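You operate a simulated robot arm through the tools that you are given. There is no shell and no other tool.

The job below is to be done with a simulated robot arm. You get a single attempt, and the scene is never put back.

Task
Give the steel plate marked 57 a copper coat.
Fine: one run of the coater; leave the plate inside, the lid shut and the other plates bare.

Only the result counts: the job must be done as asked and must still hold three seconds after the hand-in. Knocking over, shifting, dropping, spilling or breaking anything else fails it. Lids that push on must go on centred and level and be pressed home; caps that screw on are set level and turned clockwise until they are tight.

Robot
A 7-joint arm with a two-finger gripper, fixed in place. Base frame: the origin is at the foot of the arm, x ahead of it, y to its left, z up. Readings come in m, rad, newtons and seconds.
With the tool pointing down near the work surface it reaches from about 0.3 to 0.74 m from the base axis. Its first joint turns from -2.897 to 2.897 rad. Payload 2.94 kg.
The TCP is the grasp point between the finger pads, 0.03 m short of the fingertips. In the tool frame z runs along the fingers and y along their closing line. Largest opening 0.138 m; the body of the gripper starts 0.109 m behind the TCP.
Orientation is told as [roll, pitch, yaw] about the base's x, y, z axes, in that order, counted from this pose: with the fingers straight down and closing along the base's y, the tool's x points along the base's -x, its y along +y and its z along -z.

Tools
- The arm moves only by the tool jog_arm. Its argument "commands" is a list of rows, each an object of numbers (a shift or turn left out is 0, a gripper value left out holds the last): "x", "y", "z": the shift along the tool's x, y, z in cm; "wx", "wy", "wz": the turn, a rotation vector about the tool's x, y, z in degrees; "hand": the gripper command, from -1 (shut) to 1 (fully open), values between in proportion. In form: [{"x": .., "y": .., "z": .., "wx": .., "wy": .., "wz": .., "hand": ..}, ...]. A call has 1 to 20 rows; each row shifts and turns the commanded pose from where the row before left it, along the tool's axes as they then stand. Rows are played at 5 a second. More than 0.05 m and 0.15 rad between two rows, or a gripper value outside its range, and nothing of the call is played. Where a pose cannot be reached the arm comes as near as it can. A force on the tool above 40 N (or 10 N above the force at the start of the call, whichever is more), or a blocked arm, ends the call early, and 0.2 s more pass. The fingers move at their own pace and stop on an object; they squeeze with about 24 N. The grip force told is the motor's: it shows also when the fingers shut on nothing. Time passes only in rows, and 0.2 s behind the last, so rows that do not move let the fingers close. It gives the time, the measured TCP pose, the force on the tool (base axes), the opening and the grip force at its end, in the units of the frame above (readings bear some noise), with the torque about the TCP (base axes, N m) and any sound that the robot's microphone picked up.
- Cameras (640 x 400 px; columns grow to the right, rows downward): "scene" is fixed at [0.0493, 0.5011, 1.4023]; the picture's right is [-0.90, -0.43, 0.00], its down [-0.11, 0.23, -0.97] and it looks along [0.41, -0.87, -0.25] (base axes); focal length 277 px, centre (320, 200). "wrist" rides on the gripper at [0.071, 0.019, -0.146] in the tool frame; the picture's right is [-0.26, 0.97, 0.00], its down [-0.85, -0.23, -0.48] and it looks along [-0.46, -0.12, 0.88] (tool axes); focal length 280 px, centre (320, 200). There is no depth. A picture from a camera that has moved, and an enlarged one, comes with that camera's place and axes in the base frame and with its lens.
- snapshot(camera): a new picture of that camera. The clock stands still meanwhile.
- lift_body(by): slides the trunk up (or, below 0, down) by that many m; the arm rides with it, the base frame stays. It gives what a move gives, with no picture.
- zoom(camera, box): a new picture of the part [left, top, right, bottom] of that camera's present view, enlarged. The clock stands still meanwhile.
- finish_job(): hands the job in; it is judged then, once.

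Places have to be worked out from the pictures, the camera data and where the tool is seen. Open the gripper and draw the arm clear of the work before you hand the job in, unless the task says otherwise.

The tools are called after "Emit:" as name(argument=value, ...) on one line, values as JSON. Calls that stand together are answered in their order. jog_arm: Moves the arm, as the interface text tells. Its arguments: {"type":"object","properties":{"commands":{"type":"array"}},"required":["commands"]} The other tools are called the same way: lift_body (by) slides the trunk up or down; snapshot (camera) takes a picture; zoom (camera, box) takes an enlarged picture of a part of a camera's view; finish_job () hands the job in.

At the start:

```text
clock: 0.0
ee_pos: [0.3143, -0.1619, 1.433]
ee_rot: [-0.001, -0.001, 0.0]
ft_force: [-0.2, -0.6, 0.3]
wrist_torque: [-0.02, 0.01, -0.01]
grip_width: 0.1379
finger_force: 0.0
trunk travel left (down, up): [-0.4, 0.054]
```

scene: 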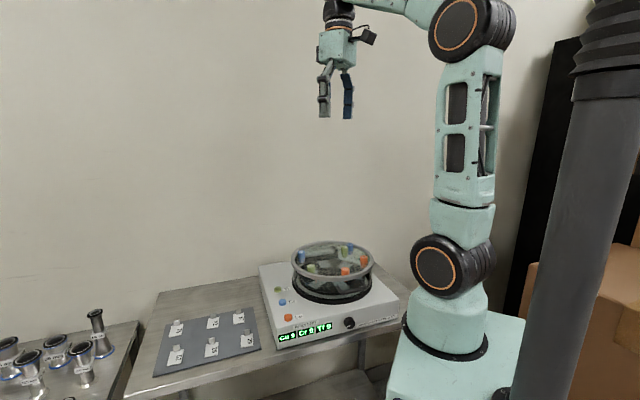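
wrist: 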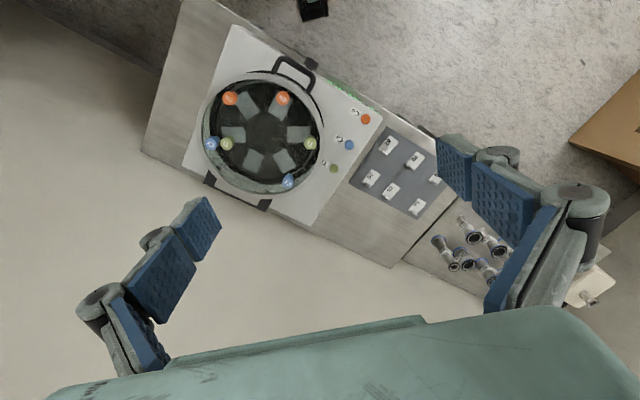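

I start by looking closer at the coater and the plates from both cameras.

Emit:
zoom(camera="scene", box=[250, 220, 410, 350])

Emit:
zoom(camera="scene", box=[150, 295, 270, 380])

Emit:
zoom(camera="wrist", box=[180, 30, 380, 220])

Emit:
zoom(camera="wrist", box=[310, 90, 470, 220])

```text
3.08 times, centred on (330, 285) of scene
camera zoom: at [0.0493, 0.5011, 1.4023], right [-0.9, -0.43, 0.0], down [-0.11, 0.23, -0.97], along [0.41, -0.87, -0.25], focal length 851 px, centre (289, -62)
```

zoom: 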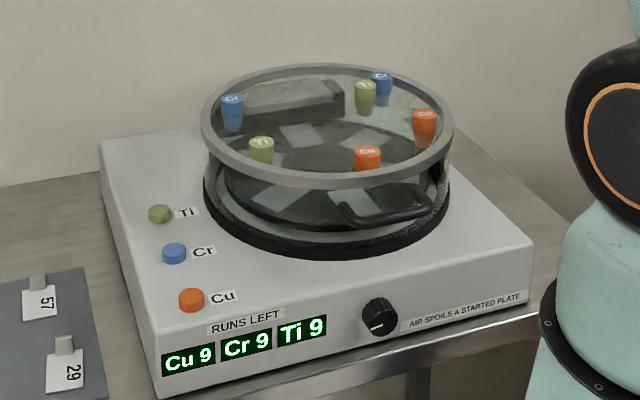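

```text
4.71 times, centred on (210, 338) of scene
camera zoom: at [0.0493, 0.5011, 1.4023], right [-0.9, -0.43, 0.0], down [-0.11, 0.23, -0.97], along [0.41, -0.87, -0.25], focal length 1302 px, centre (838, -447)
```

zoom: 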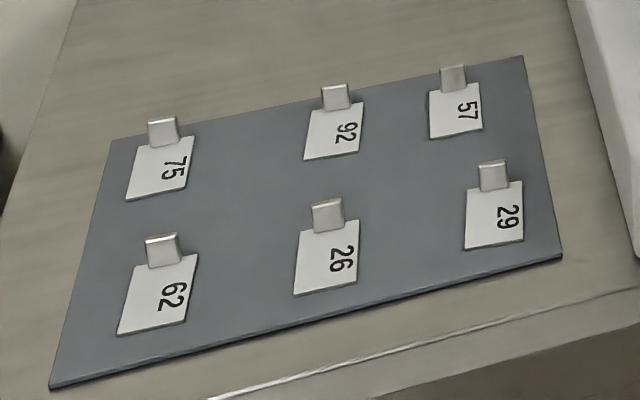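

```text
2.11 times, centred on (280, 125) of wrist
camera zoom: at [0.2444, -0.1419, 1.5792], right [0.26, 0.97, 0.0], down [0.85, -0.23, 0.48], along [0.46, -0.12, -0.88], focal length 590 px, centre (404, 358)
```

zoom: 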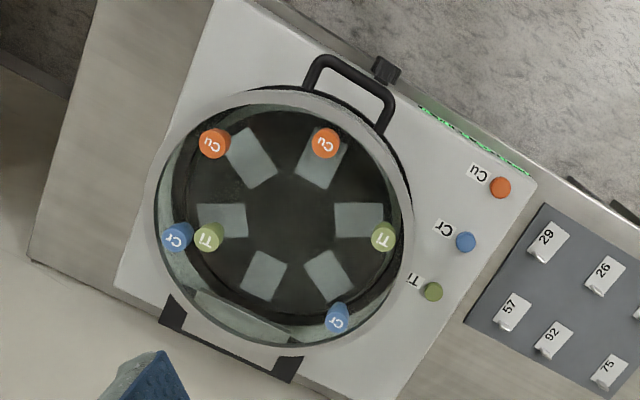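

```text
3.08 times, centred on (390, 155) of wrist
camera zoom: at [0.2444, -0.1419, 1.5792], right [0.26, 0.97, 0.0], down [0.85, -0.23, 0.48], along [0.46, -0.12, -0.88], focal length 863 px, centre (105, 338)
```

zoom: 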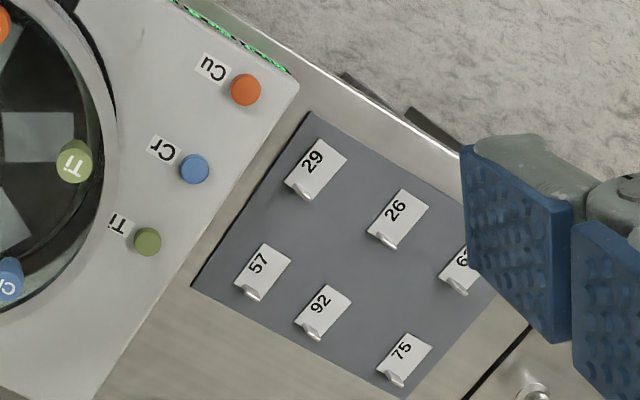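

The coater sits around (0.39, -0.33) with its lid at about z 0.92, and plate 57 is near (0.61, -0.08, 0.81). I lower the trunk partway for a closer look; the tool stays well above everything.

Emit:
lift_body(by=-0.2)

Emit:
snapshot(camera="wrist")

Emit:
snapshot(camera="scene")

```text
clock: 2.2
ee_pos: [0.3151, -0.1613, 1.2344]
ee_rot: [0.0, 0.002, 0.0]
ft_force: [0.7, -0.1, 0.7]
wrist_torque: [0.01, -0.01, 0.03]
grip_width: 0.1381
finger_force: 0.0
trunk travel left (down, up): [-0.2, 0.254]
```

```text
taken
camera wrist: at [0.2443, -0.1419, 1.3792], right [0.26, 0.97, 0.0], down [0.85, -0.23, 0.48], along [0.46, -0.12, -0.88], focal length 280 px, centre (320, 200)
```

wrist: 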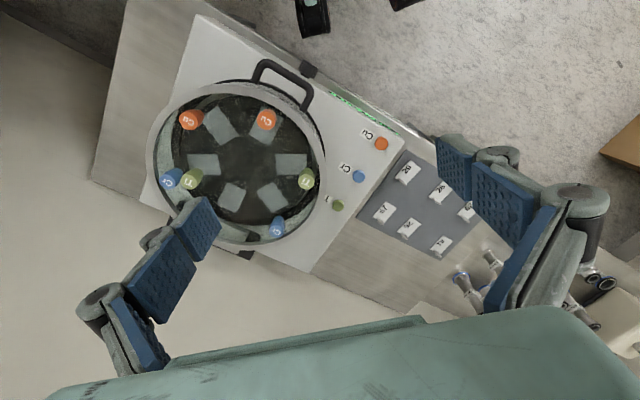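

```text
taken
```

scene: 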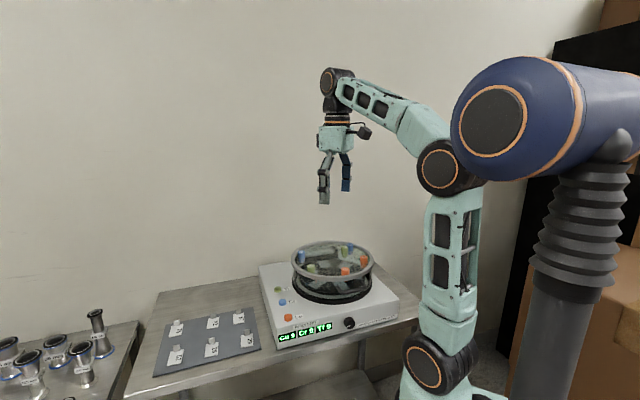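

I shift the tool toward the base and to the right so that the wrist camera looks at the coater's middle.

Emit:
jog_arm(commands=[{"x": 3, "y": -4}, {"x": 3, "y": -4}, {"x": 2, "y": -4}, {}])

Emit:
snapshot(camera="wrist")

Emit:
zoom(camera="wrist", box=[180, 60, 420, 210])

```text
clock: 3.2
ee_pos: [0.2367, -0.2831, 1.2309]
ee_rot: [-0.001, 0.0, 0.0]
ft_force: [0.3, 0.1, 0.3]
wrist_torque: [0.03, -0.02, -0.03]
grip_width: 0.1379
finger_force: 0.0
trunk travel left (down, up): [-0.2, 0.254]
```

```text
taken
camera wrist: at [0.1665, -0.2629, 1.3773], right [0.26, 0.97, 0.0], down [0.85, -0.23, 0.48], along [0.46, -0.12, -0.88], focal length 280 px, centre (320, 200)
```

wrist: 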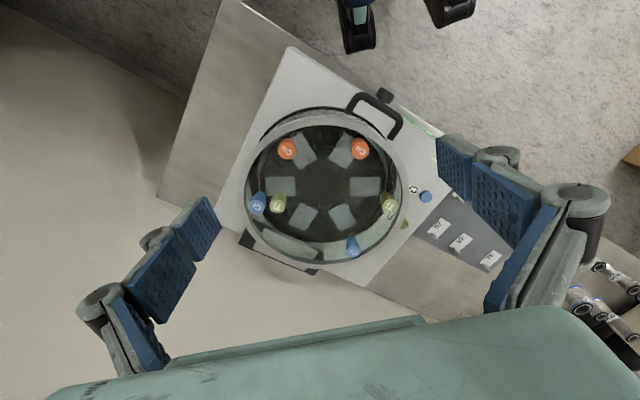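

```text
2.67 times, centred on (300, 135) of wrist
camera zoom: at [0.1665, -0.2629, 1.3773], right [0.26, 0.97, 0.0], down [0.85, -0.23, 0.48], along [0.46, -0.12, -0.88], focal length 748 px, centre (373, 373)
```

zoom: 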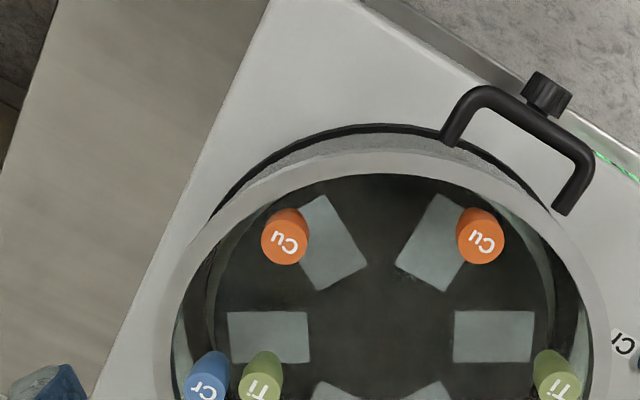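

I want a straight-down view of the coater: I move over its centre and tilt the tool so that the camera looks vertically.

Emit:
jog_arm(commands=[{"x": -4.5, "y": -1.5}, {"x": -4.5, "y": -1.5}, {"x": -4.5, "y": -1.5}, {"x": -1}, {"wy": 7}, {"wy": 7}, {"wy": 7}, {"wy": 6.6}, {}, {}])

Emit:
snapshot(camera="wrist")

Emit:
zoom(camera="wrist", box=[200, 80, 440, 230])

Emit:
snapshot(camera="scene")

```text
clock: 5.4
ee_pos: [0.3119, -0.2871, 1.216]
ee_rot: [-0.063, 0.152, -0.001]
ft_force: [0.1, 0.7, 0.4]
wrist_torque: [0.02, -0.03, -0.01]
grip_width: 0.1379
finger_force: 0.0
out of reach, approached as far as the arm can: row 2, 3, 5, 6, 7, 8
trunk travel left (down, up): [-0.2, 0.254]
```

```text
taken
camera wrist: at [0.2647, -0.2593, 1.3689], right [0.25, 0.96, -0.1], down [0.91, -0.2, 0.35], along [0.32, -0.18, -0.93], focal length 280 px, centre (320, 200)
```

wrist: 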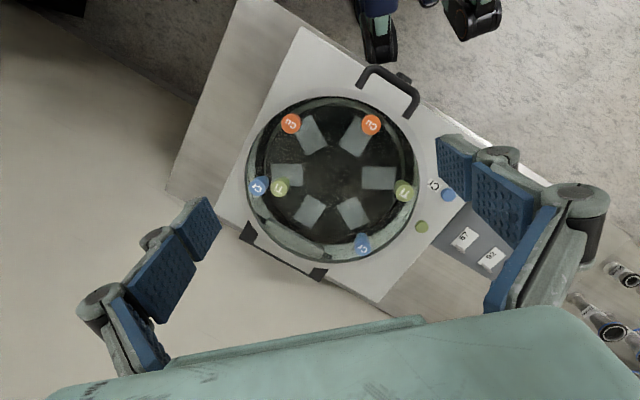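

```text
2.67 times, centred on (320, 155) of wrist
camera zoom: at [0.2647, -0.2593, 1.3689], right [0.25, 0.96, -0.1], down [0.91, -0.2, 0.35], along [0.32, -0.18, -0.93], focal length 748 px, centre (320, 320)
```

zoom: 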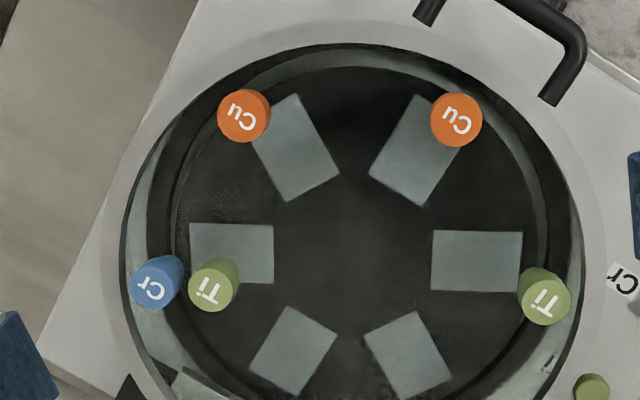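

```text
taken
```

scene: 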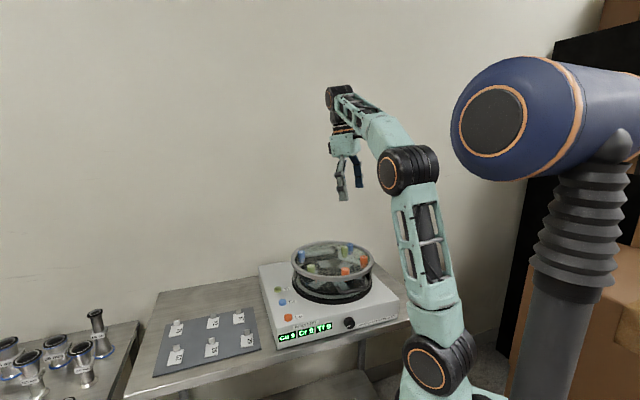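

The tilt was cut short by reach, since the arm works better with the trunk higher. I raise the trunk again and see what pose is held.

Emit:
lift_body(by=0.2)

Emit:
jog_arm(commands=[{}, {}])

```text
clock: 7.5
ee_pos: [0.3139, -0.2869, 1.4164]
ee_rot: [-0.062, 0.152, -0.002]
ft_force: [0.7, -0.2, -0.2]
wrist_torque: [-0.03, -0.02, 0.01]
grip_width: 0.1381
finger_force: 0.0
trunk travel left (down, up): [-0.4, 0.054]
```

```text
clock: 8.1
ee_pos: [0.3116, -0.2867, 1.4166]
ee_rot: [-0.061, 0.152, -0.002]
ft_force: [-0.1, 0.3, -0.1]
wrist_torque: [-0.02, 0.01, -0.03]
grip_width: 0.138
finger_force: 0.1
trunk travel left (down, up): [-0.4, 0.054]
```

I level the tool again and lower the arm, keeping the trunk high.

Emit:
jog_arm(commands=[{"wx": -3.55}, {"wy": -8.5}, {"z": 4}, {"z": 4}, {"z": 4}, {"z": 4}, {"z": 4}, {}])

```text
clock: 9.9
ee_pos: [0.315, -0.2985, 1.2149]
ee_rot: [-0.058, 0.003, 0.008]
ft_force: [0.2, -0.1, -0.1]
wrist_torque: [-0.01, 0.0, -0.04]
grip_width: 0.1379
finger_force: 0.1
out of reach, approached as far as the arm can: row 1
trunk travel left (down, up): [-0.4, 0.054]
```

Now I fix the small roll, move above the coater centre and tilt the camera toward vertical.

Emit:
jog_arm(commands=[{"wx": -3.3}, {"x": -4, "y": -1.5}, {"x": -3.5, "y": -1.5}, {"wy": 7}, {"wy": 7}, {"wy": 7}, {"wy": 6.6}, {}])

Emit:
snapshot(camera="wrist")

Emit:
zoom(camera="wrist", box=[190, 80, 430, 230])

```text
clock: 11.7
ee_pos: [0.3894, -0.328, 1.2163]
ee_rot: [-0.003, 0.487, 0.006]
ft_force: [0.4, -0.1, 0.1]
wrist_torque: [-0.02, 0.02, 0.02]
grip_width: 0.1381
finger_force: 0.0
trunk travel left (down, up): [-0.4, 0.054]
```

```text
taken
camera wrist: at [0.3937, -0.3087, 1.3782], right [0.22, 0.97, -0.12], down [0.97, -0.22, 0.02], along [0.0, -0.13, -0.99], focal length 280 px, centre (320, 200)
```

wrist: 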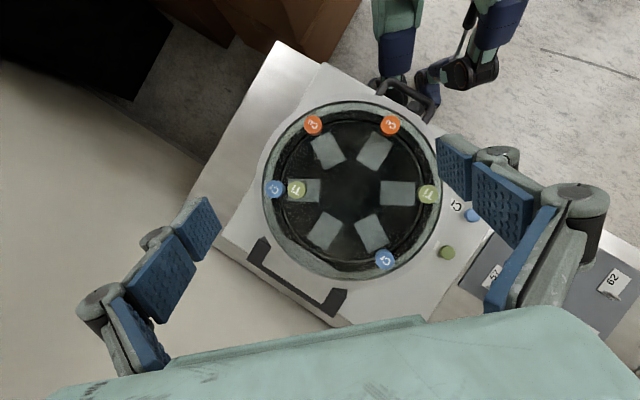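

```text
2.67 times, centred on (310, 155) of wrist
camera zoom: at [0.3937, -0.3087, 1.3782], right [0.22, 0.97, -0.12], down [0.97, -0.22, 0.02], along [0.0, -0.13, -0.99], focal length 748 px, centre (347, 320)
```

zoom: 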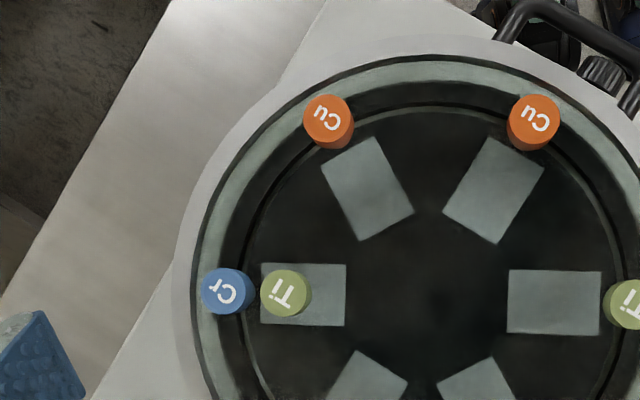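

From straight above, the slot nearest the handle (about (0.33, -0.26)) has only a Cu source over it, and the handle is at about (0.27, -0.19). The hinge is on the opposite side. Now I fly over the mat to look at the plates.

Emit:
jog_arm(commands=[{"x": -2.2, "y": 3.5, "z": -1.17}, {"x": -2.2, "y": 3.5, "z": -1.17}, {"x": -2.2, "y": 3.5, "z": -1.17}, {"x": -2.2, "y": 3.5, "z": -1.17}, {"x": -2.2, "y": 3.5, "z": -1.17}, {"x": -2.2, "y": 3.5, "z": -1.17}, {"x": -2.2, "y": 3.5, "z": -1.17}, {"x": -2.2, "y": 3.5, "z": -1.17}, {}])

Emit:
snapshot(camera="wrist")

Emit:
zoom(camera="wrist", box=[220, 80, 460, 230])

Emit:
zoom(camera="scene", box=[260, 230, 410, 350])

```text
clock: 13.7
ee_pos: [0.4971, -0.1719, 1.2152]
ee_rot: [-0.008, 0.476, 0.007]
ft_force: [0.1, 0.1, 0.8]
wrist_torque: [-0.04, -0.01, 0.02]
grip_width: 0.1381
finger_force: 0.2
out of reach, approached as far as the arm can: row 5, 6, 7, 8
trunk travel left (down, up): [-0.4, 0.054]
```

```text
taken
camera wrist: at [0.5019, -0.1509, 1.3765], right [0.22, 0.97, -0.13], down [0.97, -0.22, 0.04], along [0.01, -0.13, -0.99], focal length 280 px, centre (320, 200)
```

wrist: 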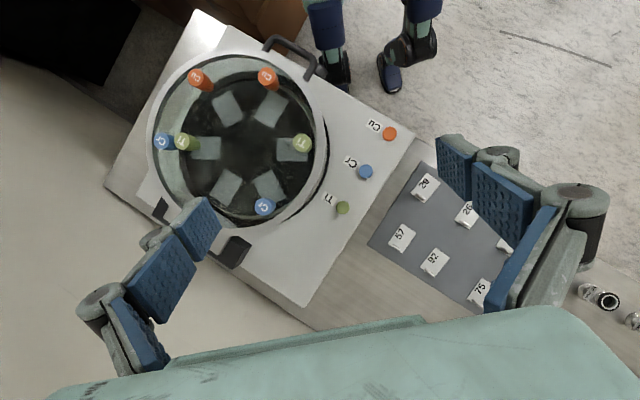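

```text
2.67 times, centred on (340, 155) of wrist
camera zoom: at [0.5019, -0.1509, 1.3765], right [0.22, 0.97, -0.13], down [0.97, -0.22, 0.04], along [0.01, -0.13, -0.99], focal length 748 px, centre (267, 320)
```

zoom: 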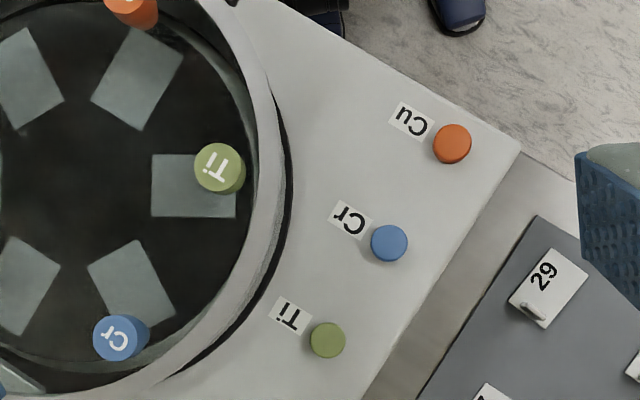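

```text
3.33 times, centred on (335, 290) of scene
camera zoom: at [0.0493, 0.5011, 1.4023], right [-0.9, -0.43, 0.0], down [-0.11, 0.23, -0.97], along [0.41, -0.87, -0.25], focal length 922 px, centre (270, -100)
```

zoom: 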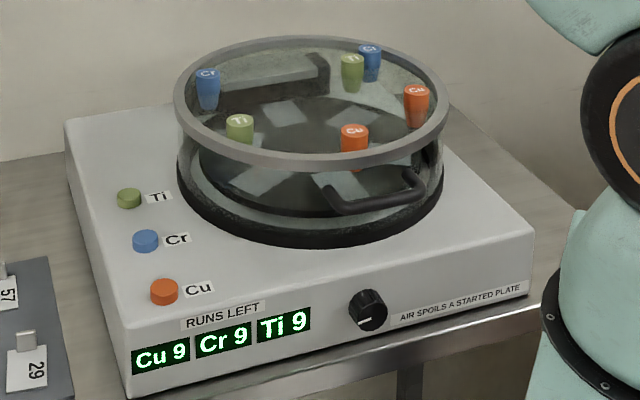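

The slots lie at z≈0.893 and the source caps at z≈0.965. I want an oblique view of the handle and hinge, so I level the tool, turn it so that the camera faces from the handle side toward the hinge, and look.

Emit:
jog_arm(commands=[{"wy": -7}, {"wy": -7}, {"wy": -7}, {"wy": -6.3}, {"wz": 8}, {"wz": 8}, {"wz": 8}, {"wz": 8}, {"wz": 8}, {"wz": 5}, {}])

Emit:
snapshot(camera="wrist")

```text
clock: 16.1
ee_pos: [0.4971, -0.1725, 1.2145]
ee_rot: [-0.006, 0.007, -0.779]
ft_force: [-0.2, 0.0, -0.1]
wrist_torque: [-0.01, 0.0, 0.0]
grip_width: 0.1379
finger_force: 0.1
trunk travel left (down, up): [-0.4, 0.054]
```

```text
taken
camera wrist: at [0.4617, -0.1078, 1.3617], right [0.86, 0.5, -0.01], down [0.45, -0.76, 0.47], along [0.23, -0.41, -0.88], focal length 280 px, centre (320, 200)
```

wrist: 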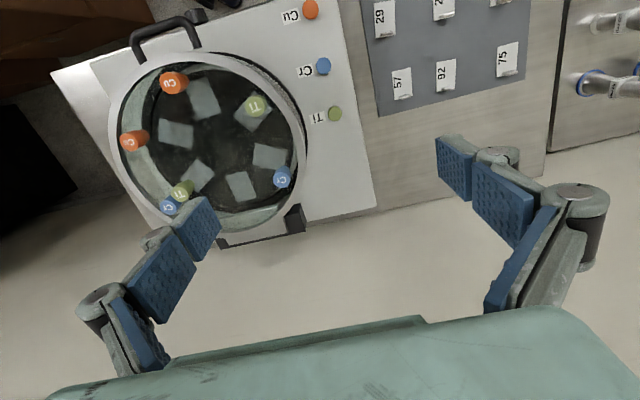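

Now I go lower and toward the handle for a close look.

Emit:
jog_arm(commands=[{"x": 2, "y": -3, "z": 2.7}, {"x": 2, "y": -3, "z": 2.7}, {"x": 2, "y": -3, "z": 2.7}, {"x": 1.5, "y": -3, "z": 2.7}, {}])

Emit:
snapshot(camera="wrist")

Emit:
zoom(camera="wrist", box=[100, 0, 420, 200])

Emit:
snapshot(camera="scene")

```text
clock: 17.3
ee_pos: [0.3578, -0.2046, 1.1073]
ee_rot: [-0.006, 0.004, -0.779]
ft_force: [-0.1, -0.6, 0.7]
wrist_torque: [0.0, -0.01, 0.02]
grip_width: 0.1378
finger_force: 0.1
trunk travel left (down, up): [-0.4, 0.054]
```

```text
taken
camera wrist: at [0.3221, -0.1399, 1.2536], right [0.86, 0.5, -0.01], down [0.45, -0.76, 0.47], along [0.23, -0.41, -0.88], focal length 280 px, centre (320, 200)
```

wrist: 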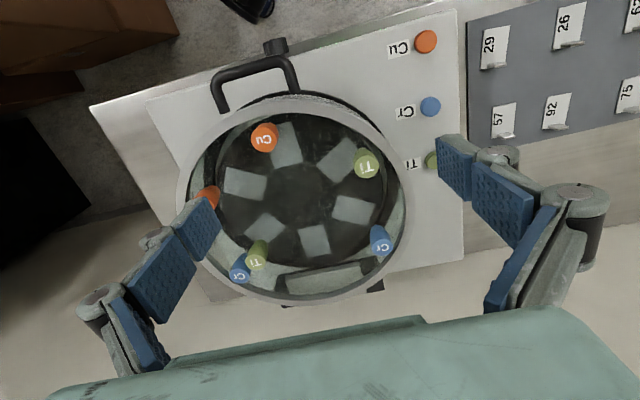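

```text
2.00 times, centred on (260, 100) of wrist
camera zoom: at [0.3221, -0.1399, 1.2536], right [0.86, 0.5, -0.01], down [0.45, -0.76, 0.47], along [0.23, -0.41, -0.88], focal length 561 px, centre (440, 400)
```

zoom: 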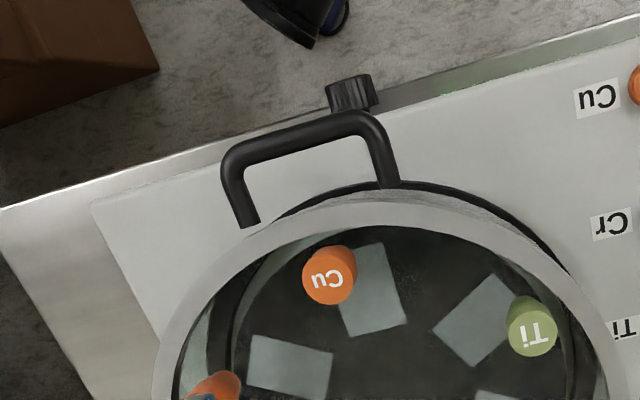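

```text
taken
```

scene: 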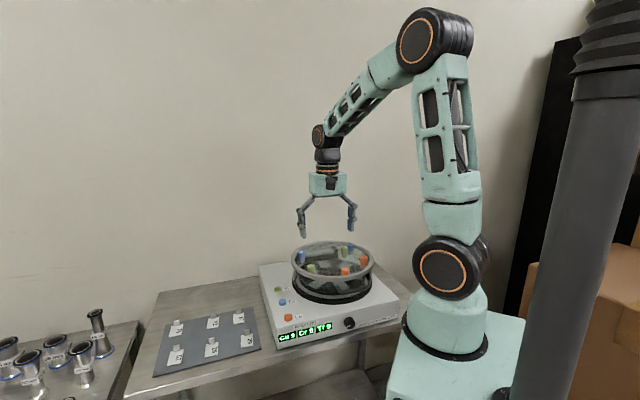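

The handle's crossbar is about at (0.268, -0.187, 0.948), running along about (0.72, 0.69), with roughly 3 cm of gap to the ring. I zoom in on the hinge and the plates before acting.

Emit:
zoom(camera="wrist", box=[200, 220, 420, 320])

Emit:
zoom(camera="wrist", box=[440, 0, 640, 150])

Emit:
zoom(camera="scene", box=[280, 235, 390, 305])

Emit:
zoom(camera="scene", box=[320, 310, 400, 340])

```text
2.91 times, centred on (310, 270) of wrist
camera zoom: at [0.3221, -0.1399, 1.2536], right [0.86, 0.5, -0.01], down [0.45, -0.76, 0.47], along [0.23, -0.41, -0.88], focal length 816 px, centre (349, -4)
```

zoom: 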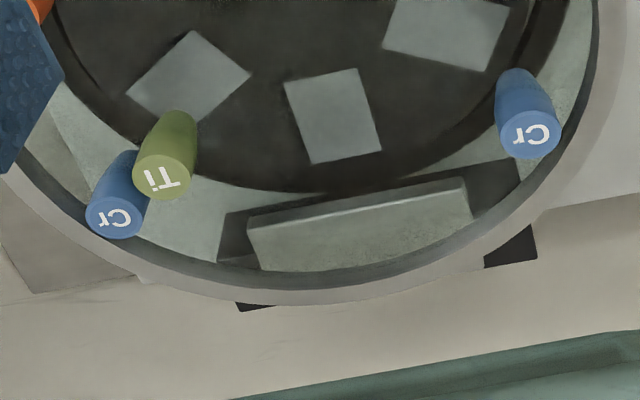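

```text
2.67 times, centred on (540, 75) of wrist
camera zoom: at [0.3221, -0.1399, 1.2536], right [0.86, 0.5, -0.01], down [0.45, -0.76, 0.47], along [0.23, -0.41, -0.88], focal length 748 px, centre (-267, 533)
```

zoom: 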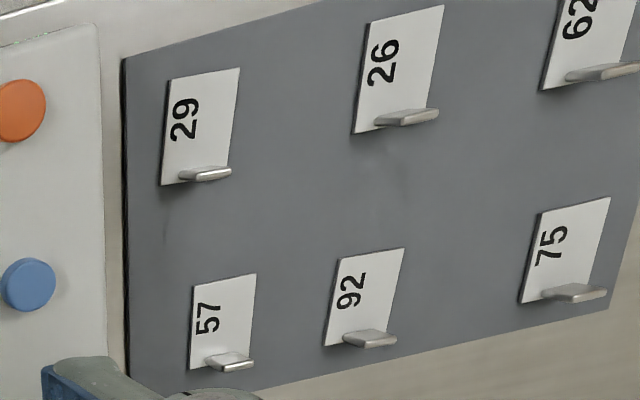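

```text
5.71 times, centred on (335, 270) of scene
camera zoom: at [0.0493, 0.5011, 1.4023], right [-0.9, -0.43, 0.0], down [-0.11, 0.23, -0.97], along [0.41, -0.87, -0.25], focal length 1580 px, centre (234, -200)
```

zoom: 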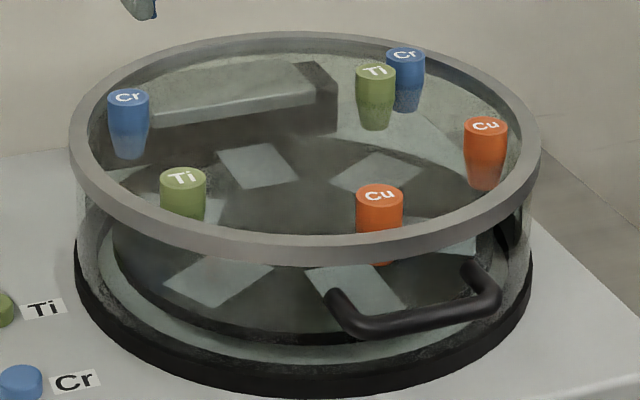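

```text
8.00 times, centred on (360, 325) of scene
camera zoom: at [0.0493, 0.5011, 1.4023], right [-0.9, -0.43, 0.0], down [-0.11, 0.23, -0.97], along [0.41, -0.87, -0.25], focal length 2213 px, centre (0, -800)
```

zoom: 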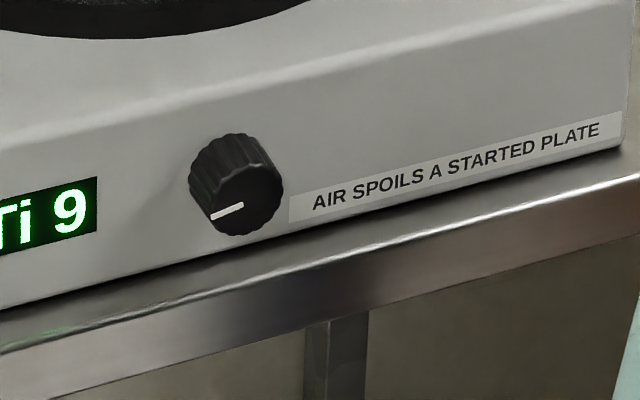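

The plates have an upright lug at the edge facing the hinge direction, so plate 57 could go to the front slot without turning. I turn the tool so that the fingers close along the handle's radial line and move above the handle, narrowing the fingers to about 3.5 cm.

Emit:
jog_arm(commands=[{"wz": -8}, {"wz": -8}, {"wz": -8}, {"wz": -8}, {"wz": -8}, {"wz": -8}, {"wz": -8}, {"wz": -8}, {"wz": -8}, {"wz": -8}, {"wz": -7.6}, {"x": 2.8, "y": 3.7, "hand": -0.5}, {"x": 2.8, "y": 3.65}, {}, {}])

Emit:
snapshot(camera="wrist")

Emit:
snapshot(camera="scene")

```text
clock: 20.5
ee_pos: [0.2648, -0.1878, 1.1094]
ee_rot: [0.004, 0.006, 0.751]
ft_force: [0.4, 0.3, 1.3]
wrist_torque: [0.02, 0.03, -0.01]
grip_width: 0.0344
finger_force: 0.1
trunk travel left (down, up): [-0.4, 0.054]
```

```text
taken
camera wrist: at [0.2025, -0.221, 1.2554], right [-0.47, 0.88, 0.0], down [0.78, 0.41, 0.47], along [0.41, 0.22, -0.88], focal length 280 px, centre (320, 200)
```

wrist: 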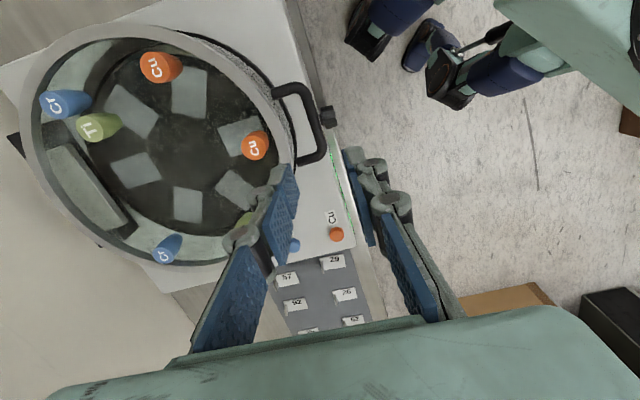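

```text
taken
```

scene: 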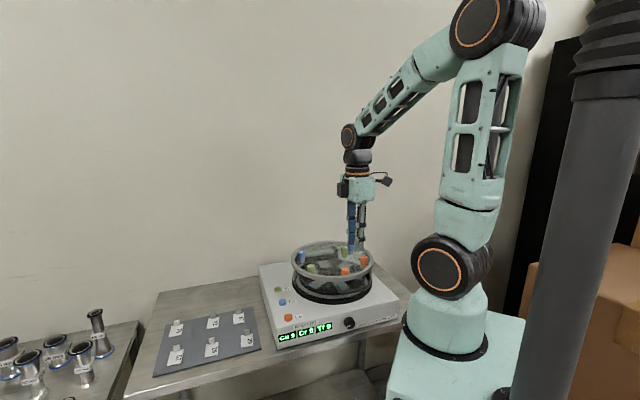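

I check where the handle bar lies relative to the tool axis, which should project at (320, 123) at the bar's height.

Emit:
zoom(camera="wrist", box=[240, 60, 400, 190])

```text
3.08 times, centred on (320, 125) of wrist
camera zoom: at [0.2025, -0.221, 1.2554], right [-0.47, 0.88, 0.0], down [0.78, 0.41, 0.47], along [0.41, 0.22, -0.88], focal length 863 px, centre (320, 431)
```

zoom: 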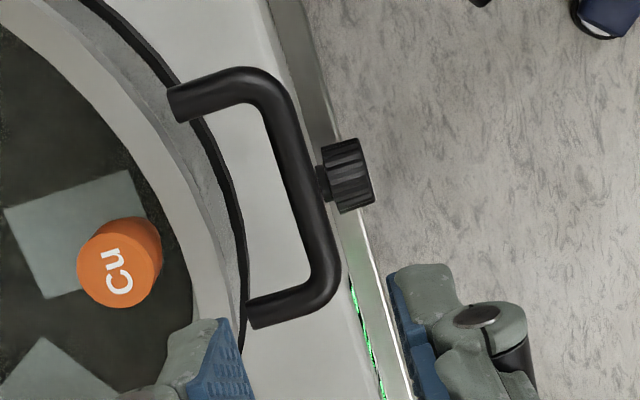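

The bar's middle is at about (0.267, -0.193), so I nudge the tool, then descend with the fingers straddling the bar.

Emit:
jog_arm(commands=[{"x": 0.2, "y": -0.5, "hand": -0.55}, {"z": 4}, {"z": 4}, {"z": 3}, {"z": 2}, {}])

Emit:
zoom(camera="wrist", box=[200, 60, 440, 240])

Emit:
zoom(camera="scene", box=[290, 190, 410, 310])

```text
clock: 21.9
ee_pos: [0.2668, -0.1948, 0.9804]
ee_rot: [0.002, 0.006, 0.75]
ft_force: [0.1, -0.6, 1.3]
wrist_torque: [-0.01, 0.02, -0.01]
grip_width: 0.0309
finger_force: 0.1
trunk travel left (down, up): [-0.4, 0.054]
```

```text
2.22 times, centred on (320, 150) of wrist
camera zoom: at [0.2034, -0.2292, 1.1263], right [-0.47, 0.88, 0.0], down [0.78, 0.41, 0.47], along [0.41, 0.22, -0.88], focal length 623 px, centre (320, 311)
```

zoom: 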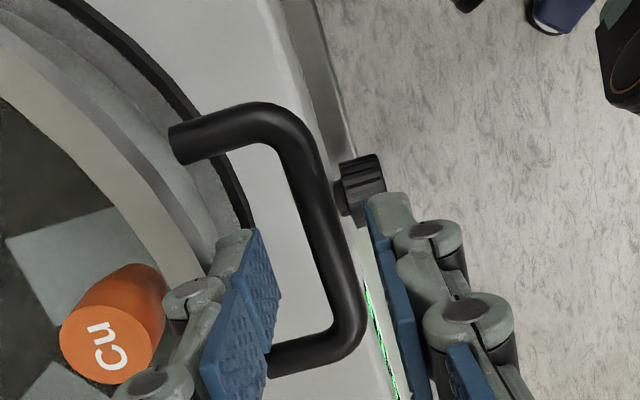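

```text
3.33 times, centred on (350, 250) of scene
camera zoom: at [0.0493, 0.5011, 1.4023], right [-0.9, -0.43, 0.0], down [-0.11, 0.23, -0.97], along [0.41, -0.87, -0.25], focal length 922 px, centre (220, 33)
```

zoom: 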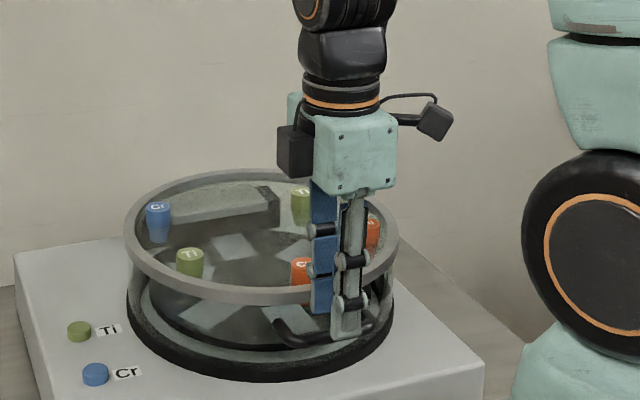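

The bar is centred between the fingers. I descend the last 2.8 cm and close.

Emit:
jog_arm(commands=[{"z": 1.4}, {"z": 1.4}, {}, {"hand": -1}, {}, {}, {}])

Emit:
zoom(camera="wrist", box=[200, 60, 440, 240])

Emit:
zoom(camera="scene", box=[290, 220, 410, 310])

```text
clock: 23.5
ee_pos: [0.266, -0.1931, 0.9507]
ee_rot: [0.006, 0.008, 0.752]
ft_force: [-1.7, 3.0, -1.7]
wrist_torque: [-0.04, 0.16, 0.75]
grip_width: 0.0105
finger_force: 37.7
trunk travel left (down, up): [-0.4, 0.054]
```

```text
2.22 times, centred on (320, 150) of wrist
camera zoom: at [0.2039, -0.2278, 1.0979], right [-0.47, 0.88, 0.0], down [0.78, 0.41, 0.47], along [0.41, 0.22, -0.88], focal length 623 px, centre (320, 311)
```

zoom: 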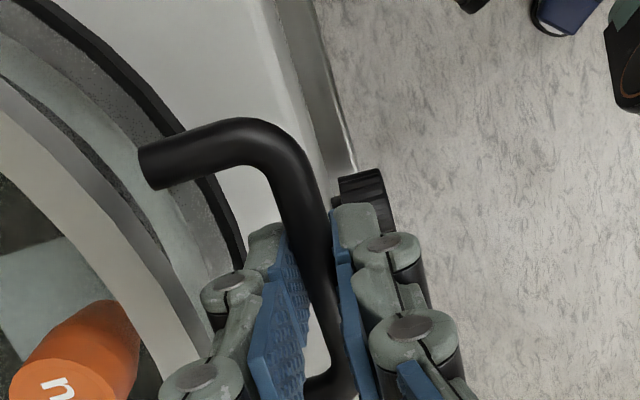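

```text
4.44 times, centred on (350, 265) of scene
camera zoom: at [0.0493, 0.5011, 1.4023], right [-0.9, -0.43, 0.0], down [-0.11, 0.23, -0.97], along [0.41, -0.87, -0.25], focal length 1229 px, centre (187, -89)
```

zoom: 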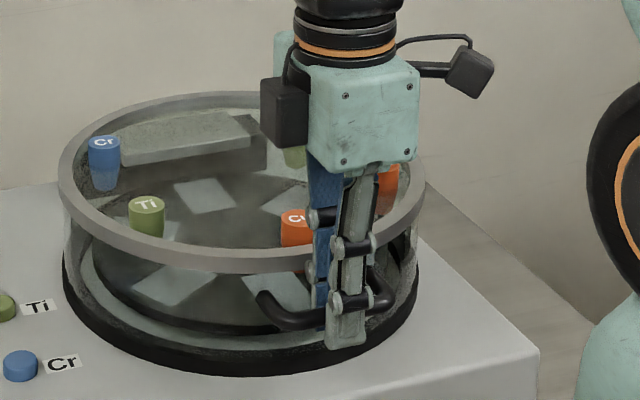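

The bar is gripped (width 1.05 cm). I lift the handle gently along an arc about the presumed hinge and watch the forces.

Emit:
jog_arm(commands=[{"y": 0.0, "z": -0.9}, {"y": -0.05, "z": -0.9}, {"y": -0.07, "z": -0.9}, {}])

Emit:
zoom(camera="scene", box=[270, 200, 420, 310])

```text
clock: 24.5
ee_pos: [0.2686, -0.1959, 0.9805]
ee_rot: [0.003, 0.008, 0.752]
ft_force: [4.3, -1.0, -1.6]
wrist_torque: [0.04, -0.13, 0.72]
grip_width: 0.0107
finger_force: 38.2
trunk travel left (down, up): [-0.4, 0.054]
```

```text
3.64 times, centred on (345, 255) of scene
camera zoom: at [0.0493, 0.5011, 1.4023], right [-0.9, -0.43, 0.0], down [-0.11, 0.23, -0.97], along [0.41, -0.87, -0.25], focal length 1006 px, centre (229, 0)
```

zoom: 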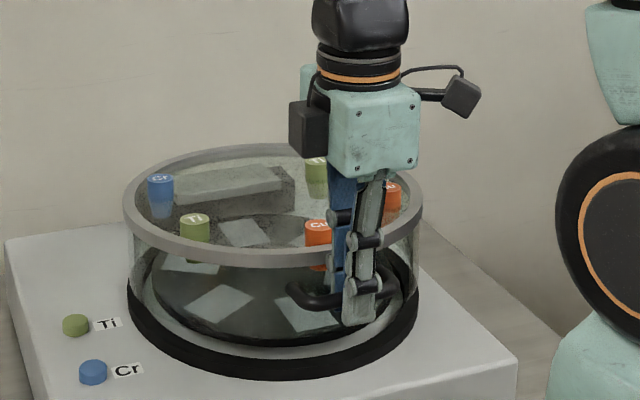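

The lid swings up easily; the pull shows the hinge is a bit lower than the bar. I continue along the arc.

Emit:
jog_arm(commands=[{"y": -0.7, "z": -2.34}, {"y": -0.66, "z": -2.29}, {"y": -0.82, "z": -2.24}, {"y": -0.97, "z": -2.18}, {}])

Emit:
zoom(camera="scene", box=[250, 150, 430, 310])

```text
clock: 25.7
ee_pos: [0.2847, -0.2136, 1.0688]
ee_rot: [0.01, 0.01, 0.749]
ft_force: [-23.6, 19.0, 10.0]
wrist_torque: [0.29, 0.34, 0.8]
grip_width: 0.0111
finger_force: 38.7
trunk travel left (down, up): [-0.4, 0.054]
```

```text
2.50 times, centred on (340, 230) of scene
camera zoom: at [0.0493, 0.5011, 1.4023], right [-0.9, -0.43, 0.0], down [-0.11, 0.23, -0.97], along [0.41, -0.87, -0.25], focal length 691 px, centre (270, 125)
```

zoom: 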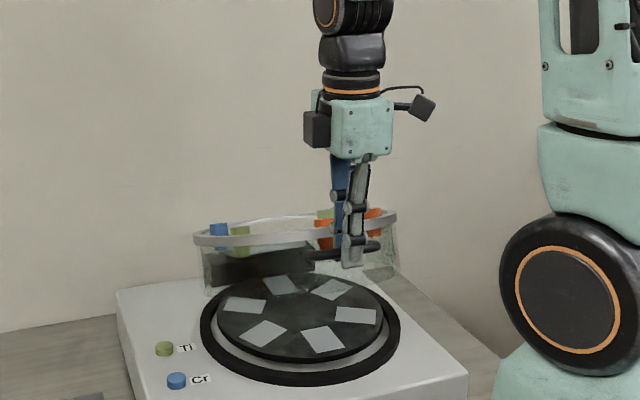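

I was pulling inward too much (about 30 N outward on the tool), so I ease out and continue with a corrected arc.

Emit:
jog_arm(commands=[{"y": 0.45}, {"y": -0.96, "z": -2.19}, {"y": -1.1, "z": -2.11}, {}])

```text
clock: 26.7
ee_pos: [0.2999, -0.2269, 1.1137]
ee_rot: [0.004, 0.007, 0.752]
ft_force: [-12.7, 14.6, 7.9]
wrist_torque: [0.45, -0.01, 0.79]
grip_width: 0.011
finger_force: 38.4
trunk travel left (down, up): [-0.4, 0.054]
```

Still some radial push, so the arc radius must be larger. I ease out again and take the next steps with R≈0.38.

Emit:
jog_arm(commands=[{"y": 0.3, "z": -0.15}, {"y": -1.22, "z": -2.36}, {"y": -1.38, "z": -2.26}, {}])

Emit:
zoom(camera="scene", box=[230, 110, 430, 310])

```text
clock: 27.7
ee_pos: [0.3212, -0.249, 1.1583]
ee_rot: [0.003, 0.007, 0.752]
ft_force: [11.1, 0.5, -8.8]
wrist_torque: [0.07, -0.24, 0.82]
grip_width: 0.0111
finger_force: 38.1
trunk travel left (down, up): [-0.4, 0.054]
```

```text
2.00 times, centred on (330, 210) of scene
camera zoom: at [0.0493, 0.5011, 1.4023], right [-0.9, -0.43, 0.0], down [-0.11, 0.23, -0.97], along [0.41, -0.87, -0.25], focal length 553 px, centre (300, 180)
```

zoom: 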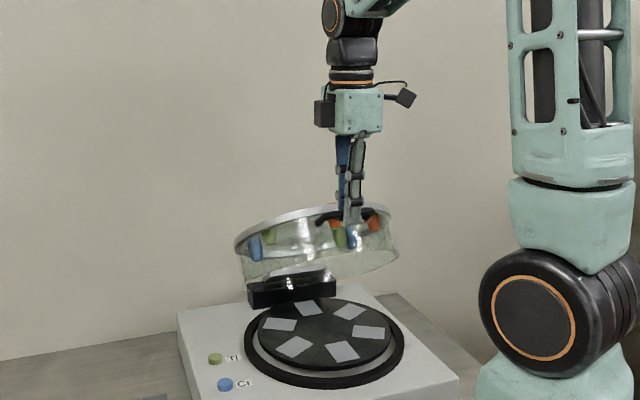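

Now the lid is about 39° open with a light inward pull; the fit gives R≈0.345. I go on, tilting the tool slightly so the fingers point toward the hinge to keep within reach.

Emit:
jog_arm(commands=[{"y": -1.69, "z": -1.7, "wx": 5}, {"y": -1.76, "z": -1.54, "wx": 5}, {"y": -1.99, "z": -1.24, "wx": 5}, {}])

Emit:
zoom(camera="scene", box=[230, 110, 430, 310])

```text
clock: 28.7
ee_pos: [0.3545, -0.2819, 1.2095]
ee_rot: [-0.26, 0.009, 0.753]
ft_force: [3.4, 7.7, -1.1]
wrist_torque: [0.15, -0.05, 0.97]
grip_width: 0.011
finger_force: 38.8
trunk travel left (down, up): [-0.4, 0.054]
```

```text
2.00 times, centred on (330, 210) of scene
camera zoom: at [0.0493, 0.5011, 1.4023], right [-0.9, -0.43, 0.0], down [-0.11, 0.23, -0.97], along [0.41, -0.87, -0.25], focal length 553 px, centre (300, 180)
```

zoom: 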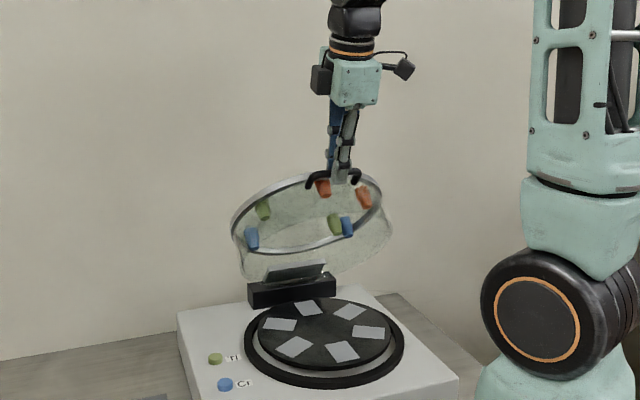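

Forces are small and the lid is near 51°. I continue along the arc with growing tilt.

Emit:
jog_arm(commands=[{"y": -2.16, "z": -0.91, "wx": 5}, {"y": -2.28, "z": -0.555, "wx": 5}, {"y": -2.34, "z": -0.19, "wx": 5}, {}])

Emit:
zoom(camera="scene", box=[230, 80, 430, 280])

```text
clock: 29.7
ee_pos: [0.3953, -0.3243, 1.2473]
ee_rot: [-0.522, 0.007, 0.755]
ft_force: [8.5, 12.5, 1.2]
wrist_torque: [0.2, -0.08, 1.22]
grip_width: 0.0109
finger_force: 38.3
trunk travel left (down, up): [-0.4, 0.054]
```

```text
2.00 times, centred on (330, 180) of scene
camera zoom: at [0.0493, 0.5011, 1.4023], right [-0.9, -0.43, 0.0], down [-0.11, 0.23, -0.97], along [0.41, -0.87, -0.25], focal length 553 px, centre (300, 240)
```

zoom: 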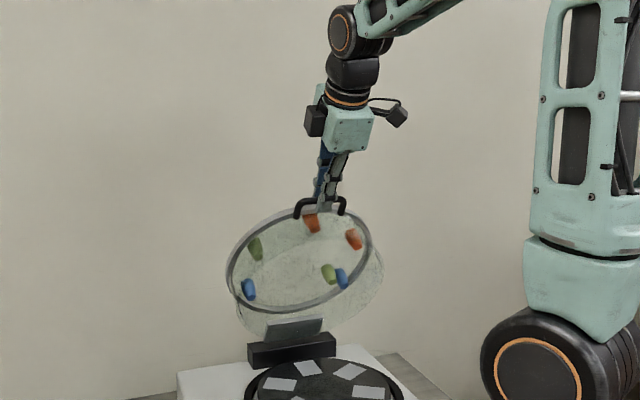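

Slight sideways force and yaw torque show the machine is turned about 1.3° more than my tool; I correct that and carry on.

Emit:
jog_arm(commands=[{"x": -0.3, "wy": -0.65, "wz": -1.13}, {"y": -2.34, "z": 0.19, "wx": 5}, {"y": -2.31, "z": 0.52, "wx": 5}, {"y": -2.19, "z": 0.87, "wx": 5}, {}])

Emit:
zoom(camera="scene", box=[230, 80, 430, 280])

```text
clock: 30.9
ee_pos: [0.4415, -0.3705, 1.2724]
ee_rot: [-0.78, 0.01, 0.774]
ft_force: [3.3, 3.0, -5.9]
wrist_torque: [-0.33, 0.46, 0.11]
grip_width: 0.011
finger_force: 38.0
trunk travel left (down, up): [-0.4, 0.054]
```

```text
2.00 times, centred on (330, 180) of scene
camera zoom: at [0.0493, 0.5011, 1.4023], right [-0.9, -0.43, 0.0], down [-0.11, 0.23, -0.97], along [0.41, -0.87, -0.25], focal length 553 px, centre (300, 240)
```

zoom: 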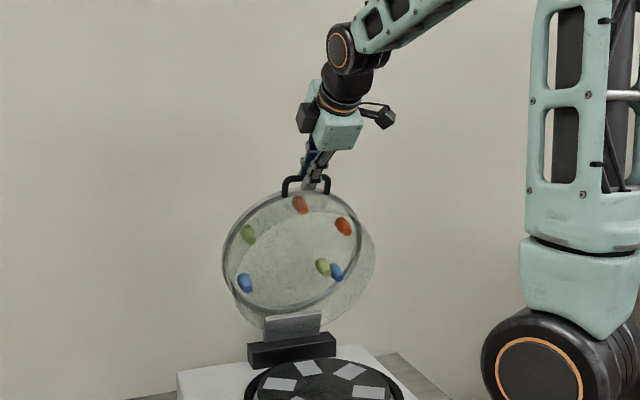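

Forces have dropped; the lid is at about 75°. I push on toward vertical.

Emit:
jog_arm(commands=[{"y": -2.04, "z": 1.19, "wx": 5}, {"y": -1.82, "z": 1.5, "wx": 5}, {"y": -1.54, "z": 1.85}, {}])

Emit:
zoom(camera="scene", box=[230, 80, 430, 280])

```text
clock: 31.9
ee_pos: [0.492, -0.4217, 1.2828]
ee_rot: [-0.952, 0.009, 0.776]
ft_force: [3.0, 2.9, -12.5]
wrist_torque: [-0.32, 0.46, 0.21]
grip_width: 0.011
finger_force: 37.8
trunk travel left (down, up): [-0.4, 0.054]
```

```text
2.00 times, centred on (330, 180) of scene
camera zoom: at [0.0493, 0.5011, 1.4023], right [-0.9, -0.43, 0.0], down [-0.11, 0.23, -0.97], along [0.41, -0.87, -0.25], focal length 553 px, centre (300, 240)
```

zoom: 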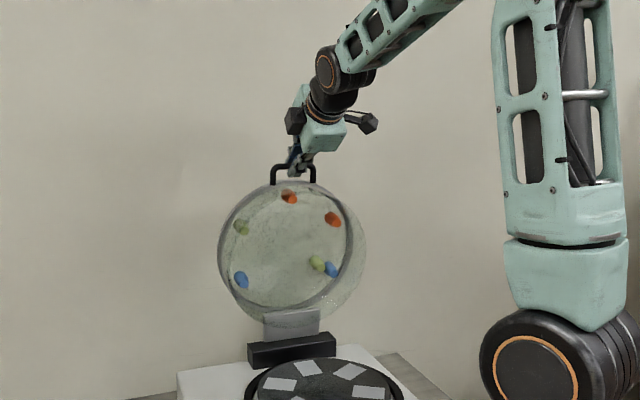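

The lid is nearly upright. I continue past vertical carefully, to see whether it has a stop.

Emit:
jog_arm(commands=[{"y": -1.18, "z": 2.12}, {"y": -1.27, "z": 2.05}, {}])

Emit:
zoom(camera="scene", box=[230, 80, 430, 280])

```text
clock: 32.7
ee_pos: [0.525, -0.4548, 1.2837]
ee_rot: [-0.961, 0.011, 0.776]
ft_force: [6.1, 2.6, 1.6]
wrist_torque: [-0.33, 0.19, 0.57]
grip_width: 0.0111
finger_force: 38.3
trunk travel left (down, up): [-0.4, 0.054]
```

```text
2.00 times, centred on (330, 180) of scene
camera zoom: at [0.0493, 0.5011, 1.4023], right [-0.9, -0.43, 0.0], down [-0.11, 0.23, -0.97], along [0.41, -0.87, -0.25], focal length 553 px, centre (300, 240)
```

zoom: 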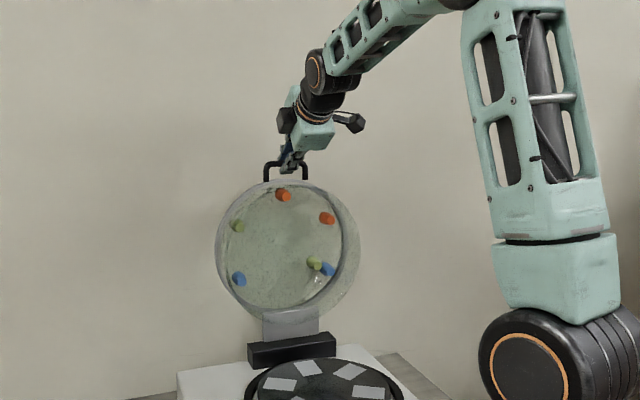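

No resistance yet, and the lid is just past vertical. Two more steps.

Emit:
jog_arm(commands=[{"y": -1.13, "z": 2.1}, {"y": -1.0, "z": 2.1}, {}])

Emit:
zoom(camera="scene", box=[230, 80, 430, 280])

```text
clock: 33.3
ee_pos: [0.5425, -0.4727, 1.2775]
ee_rot: [-0.947, 0.01, 0.775]
ft_force: [-23.4, 23.9, 10.5]
wrist_torque: [-0.01, 0.23, 0.79]
grip_width: 0.0111
finger_force: 37.8
trunk travel left (down, up): [-0.4, 0.054]
stopped in row 2: the force on the tool passed its limit at 47 N (the readings are from after the stop); the commanded pose is now the measured one
```

```text
2.00 times, centred on (330, 180) of scene
camera zoom: at [0.0493, 0.5011, 1.4023], right [-0.9, -0.43, 0.0], down [-0.11, 0.23, -0.97], along [0.41, -0.87, -0.25], focal length 553 px, centre (300, 240)
```

zoom: 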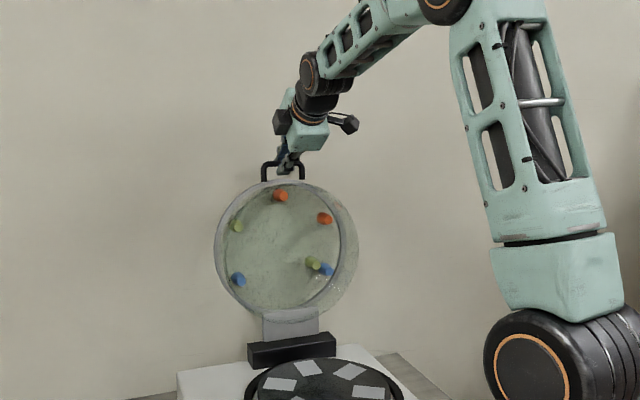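

The lid meets its stop past vertical. I relax the push slightly, open the fingers a bit, and back straight out along the fingers.

Emit:
jog_arm(commands=[{"y": 0.25, "z": -0.35}, {}, {"hand": -0.55}, {}, {}])

Emit:
zoom(camera="scene", box=[260, 120, 340, 200])

Emit:
snapshot(camera="wrist")

```text
clock: 34.5
ee_pos: [0.5433, -0.4745, 1.2722]
ee_rot: [-0.943, 0.008, 0.774]
ft_force: [-1.0, -1.2, 0.6]
wrist_torque: [-0.05, 0.0, 0.03]
grip_width: 0.0309
finger_force: 0.0
trunk travel left (down, up): [-0.4, 0.054]
```

```text
5.00 times, centred on (300, 160) of scene
camera zoom: at [0.0493, 0.5011, 1.4023], right [-0.9, -0.43, 0.0], down [-0.11, 0.23, -0.97], along [0.41, -0.87, -0.25], focal length 1383 px, centre (420, 400)
```

zoom: 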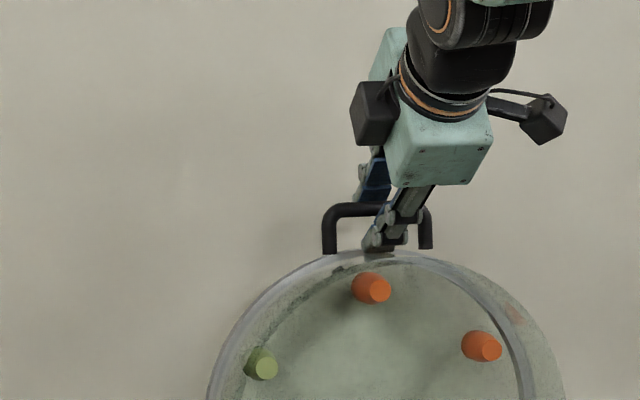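

```text
taken
camera wrist: at [0.4042, -0.4313, 1.343], right [-0.21, 0.58, -0.78], down [0.44, 0.77, 0.46], along [0.87, -0.24, -0.42], focal length 280 px, centre (320, 200)
```

wrist: 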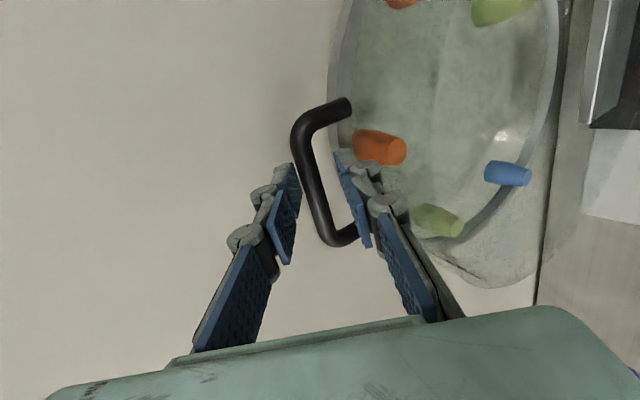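

The lid stays. I back out along the fingers.

Emit:
jog_arm(commands=[{"z": -2}, {"z": -3}, {"z": -3}, {"z": -4}, {}])

Emit:
snapshot(camera="scene")

```text
clock: 35.7
ee_pos: [0.478, -0.4065, 1.3433]
ee_rot: [-0.941, 0.008, 0.775]
ft_force: [-0.3, -0.2, 0.2]
wrist_torque: [-0.01, -0.03, 0.02]
grip_width: 0.0313
finger_force: 0.0
trunk travel left (down, up): [-0.4, 0.054]
```

```text
taken
```

scene: 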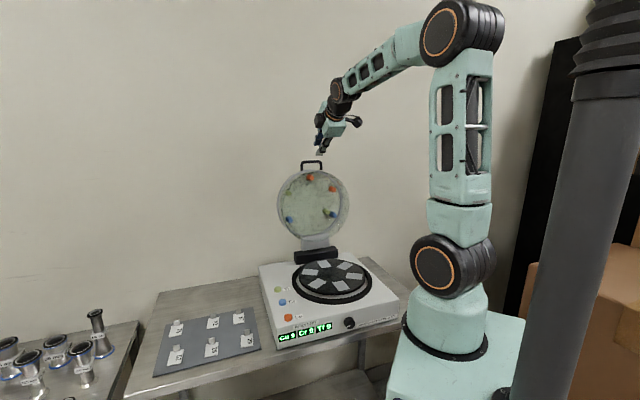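

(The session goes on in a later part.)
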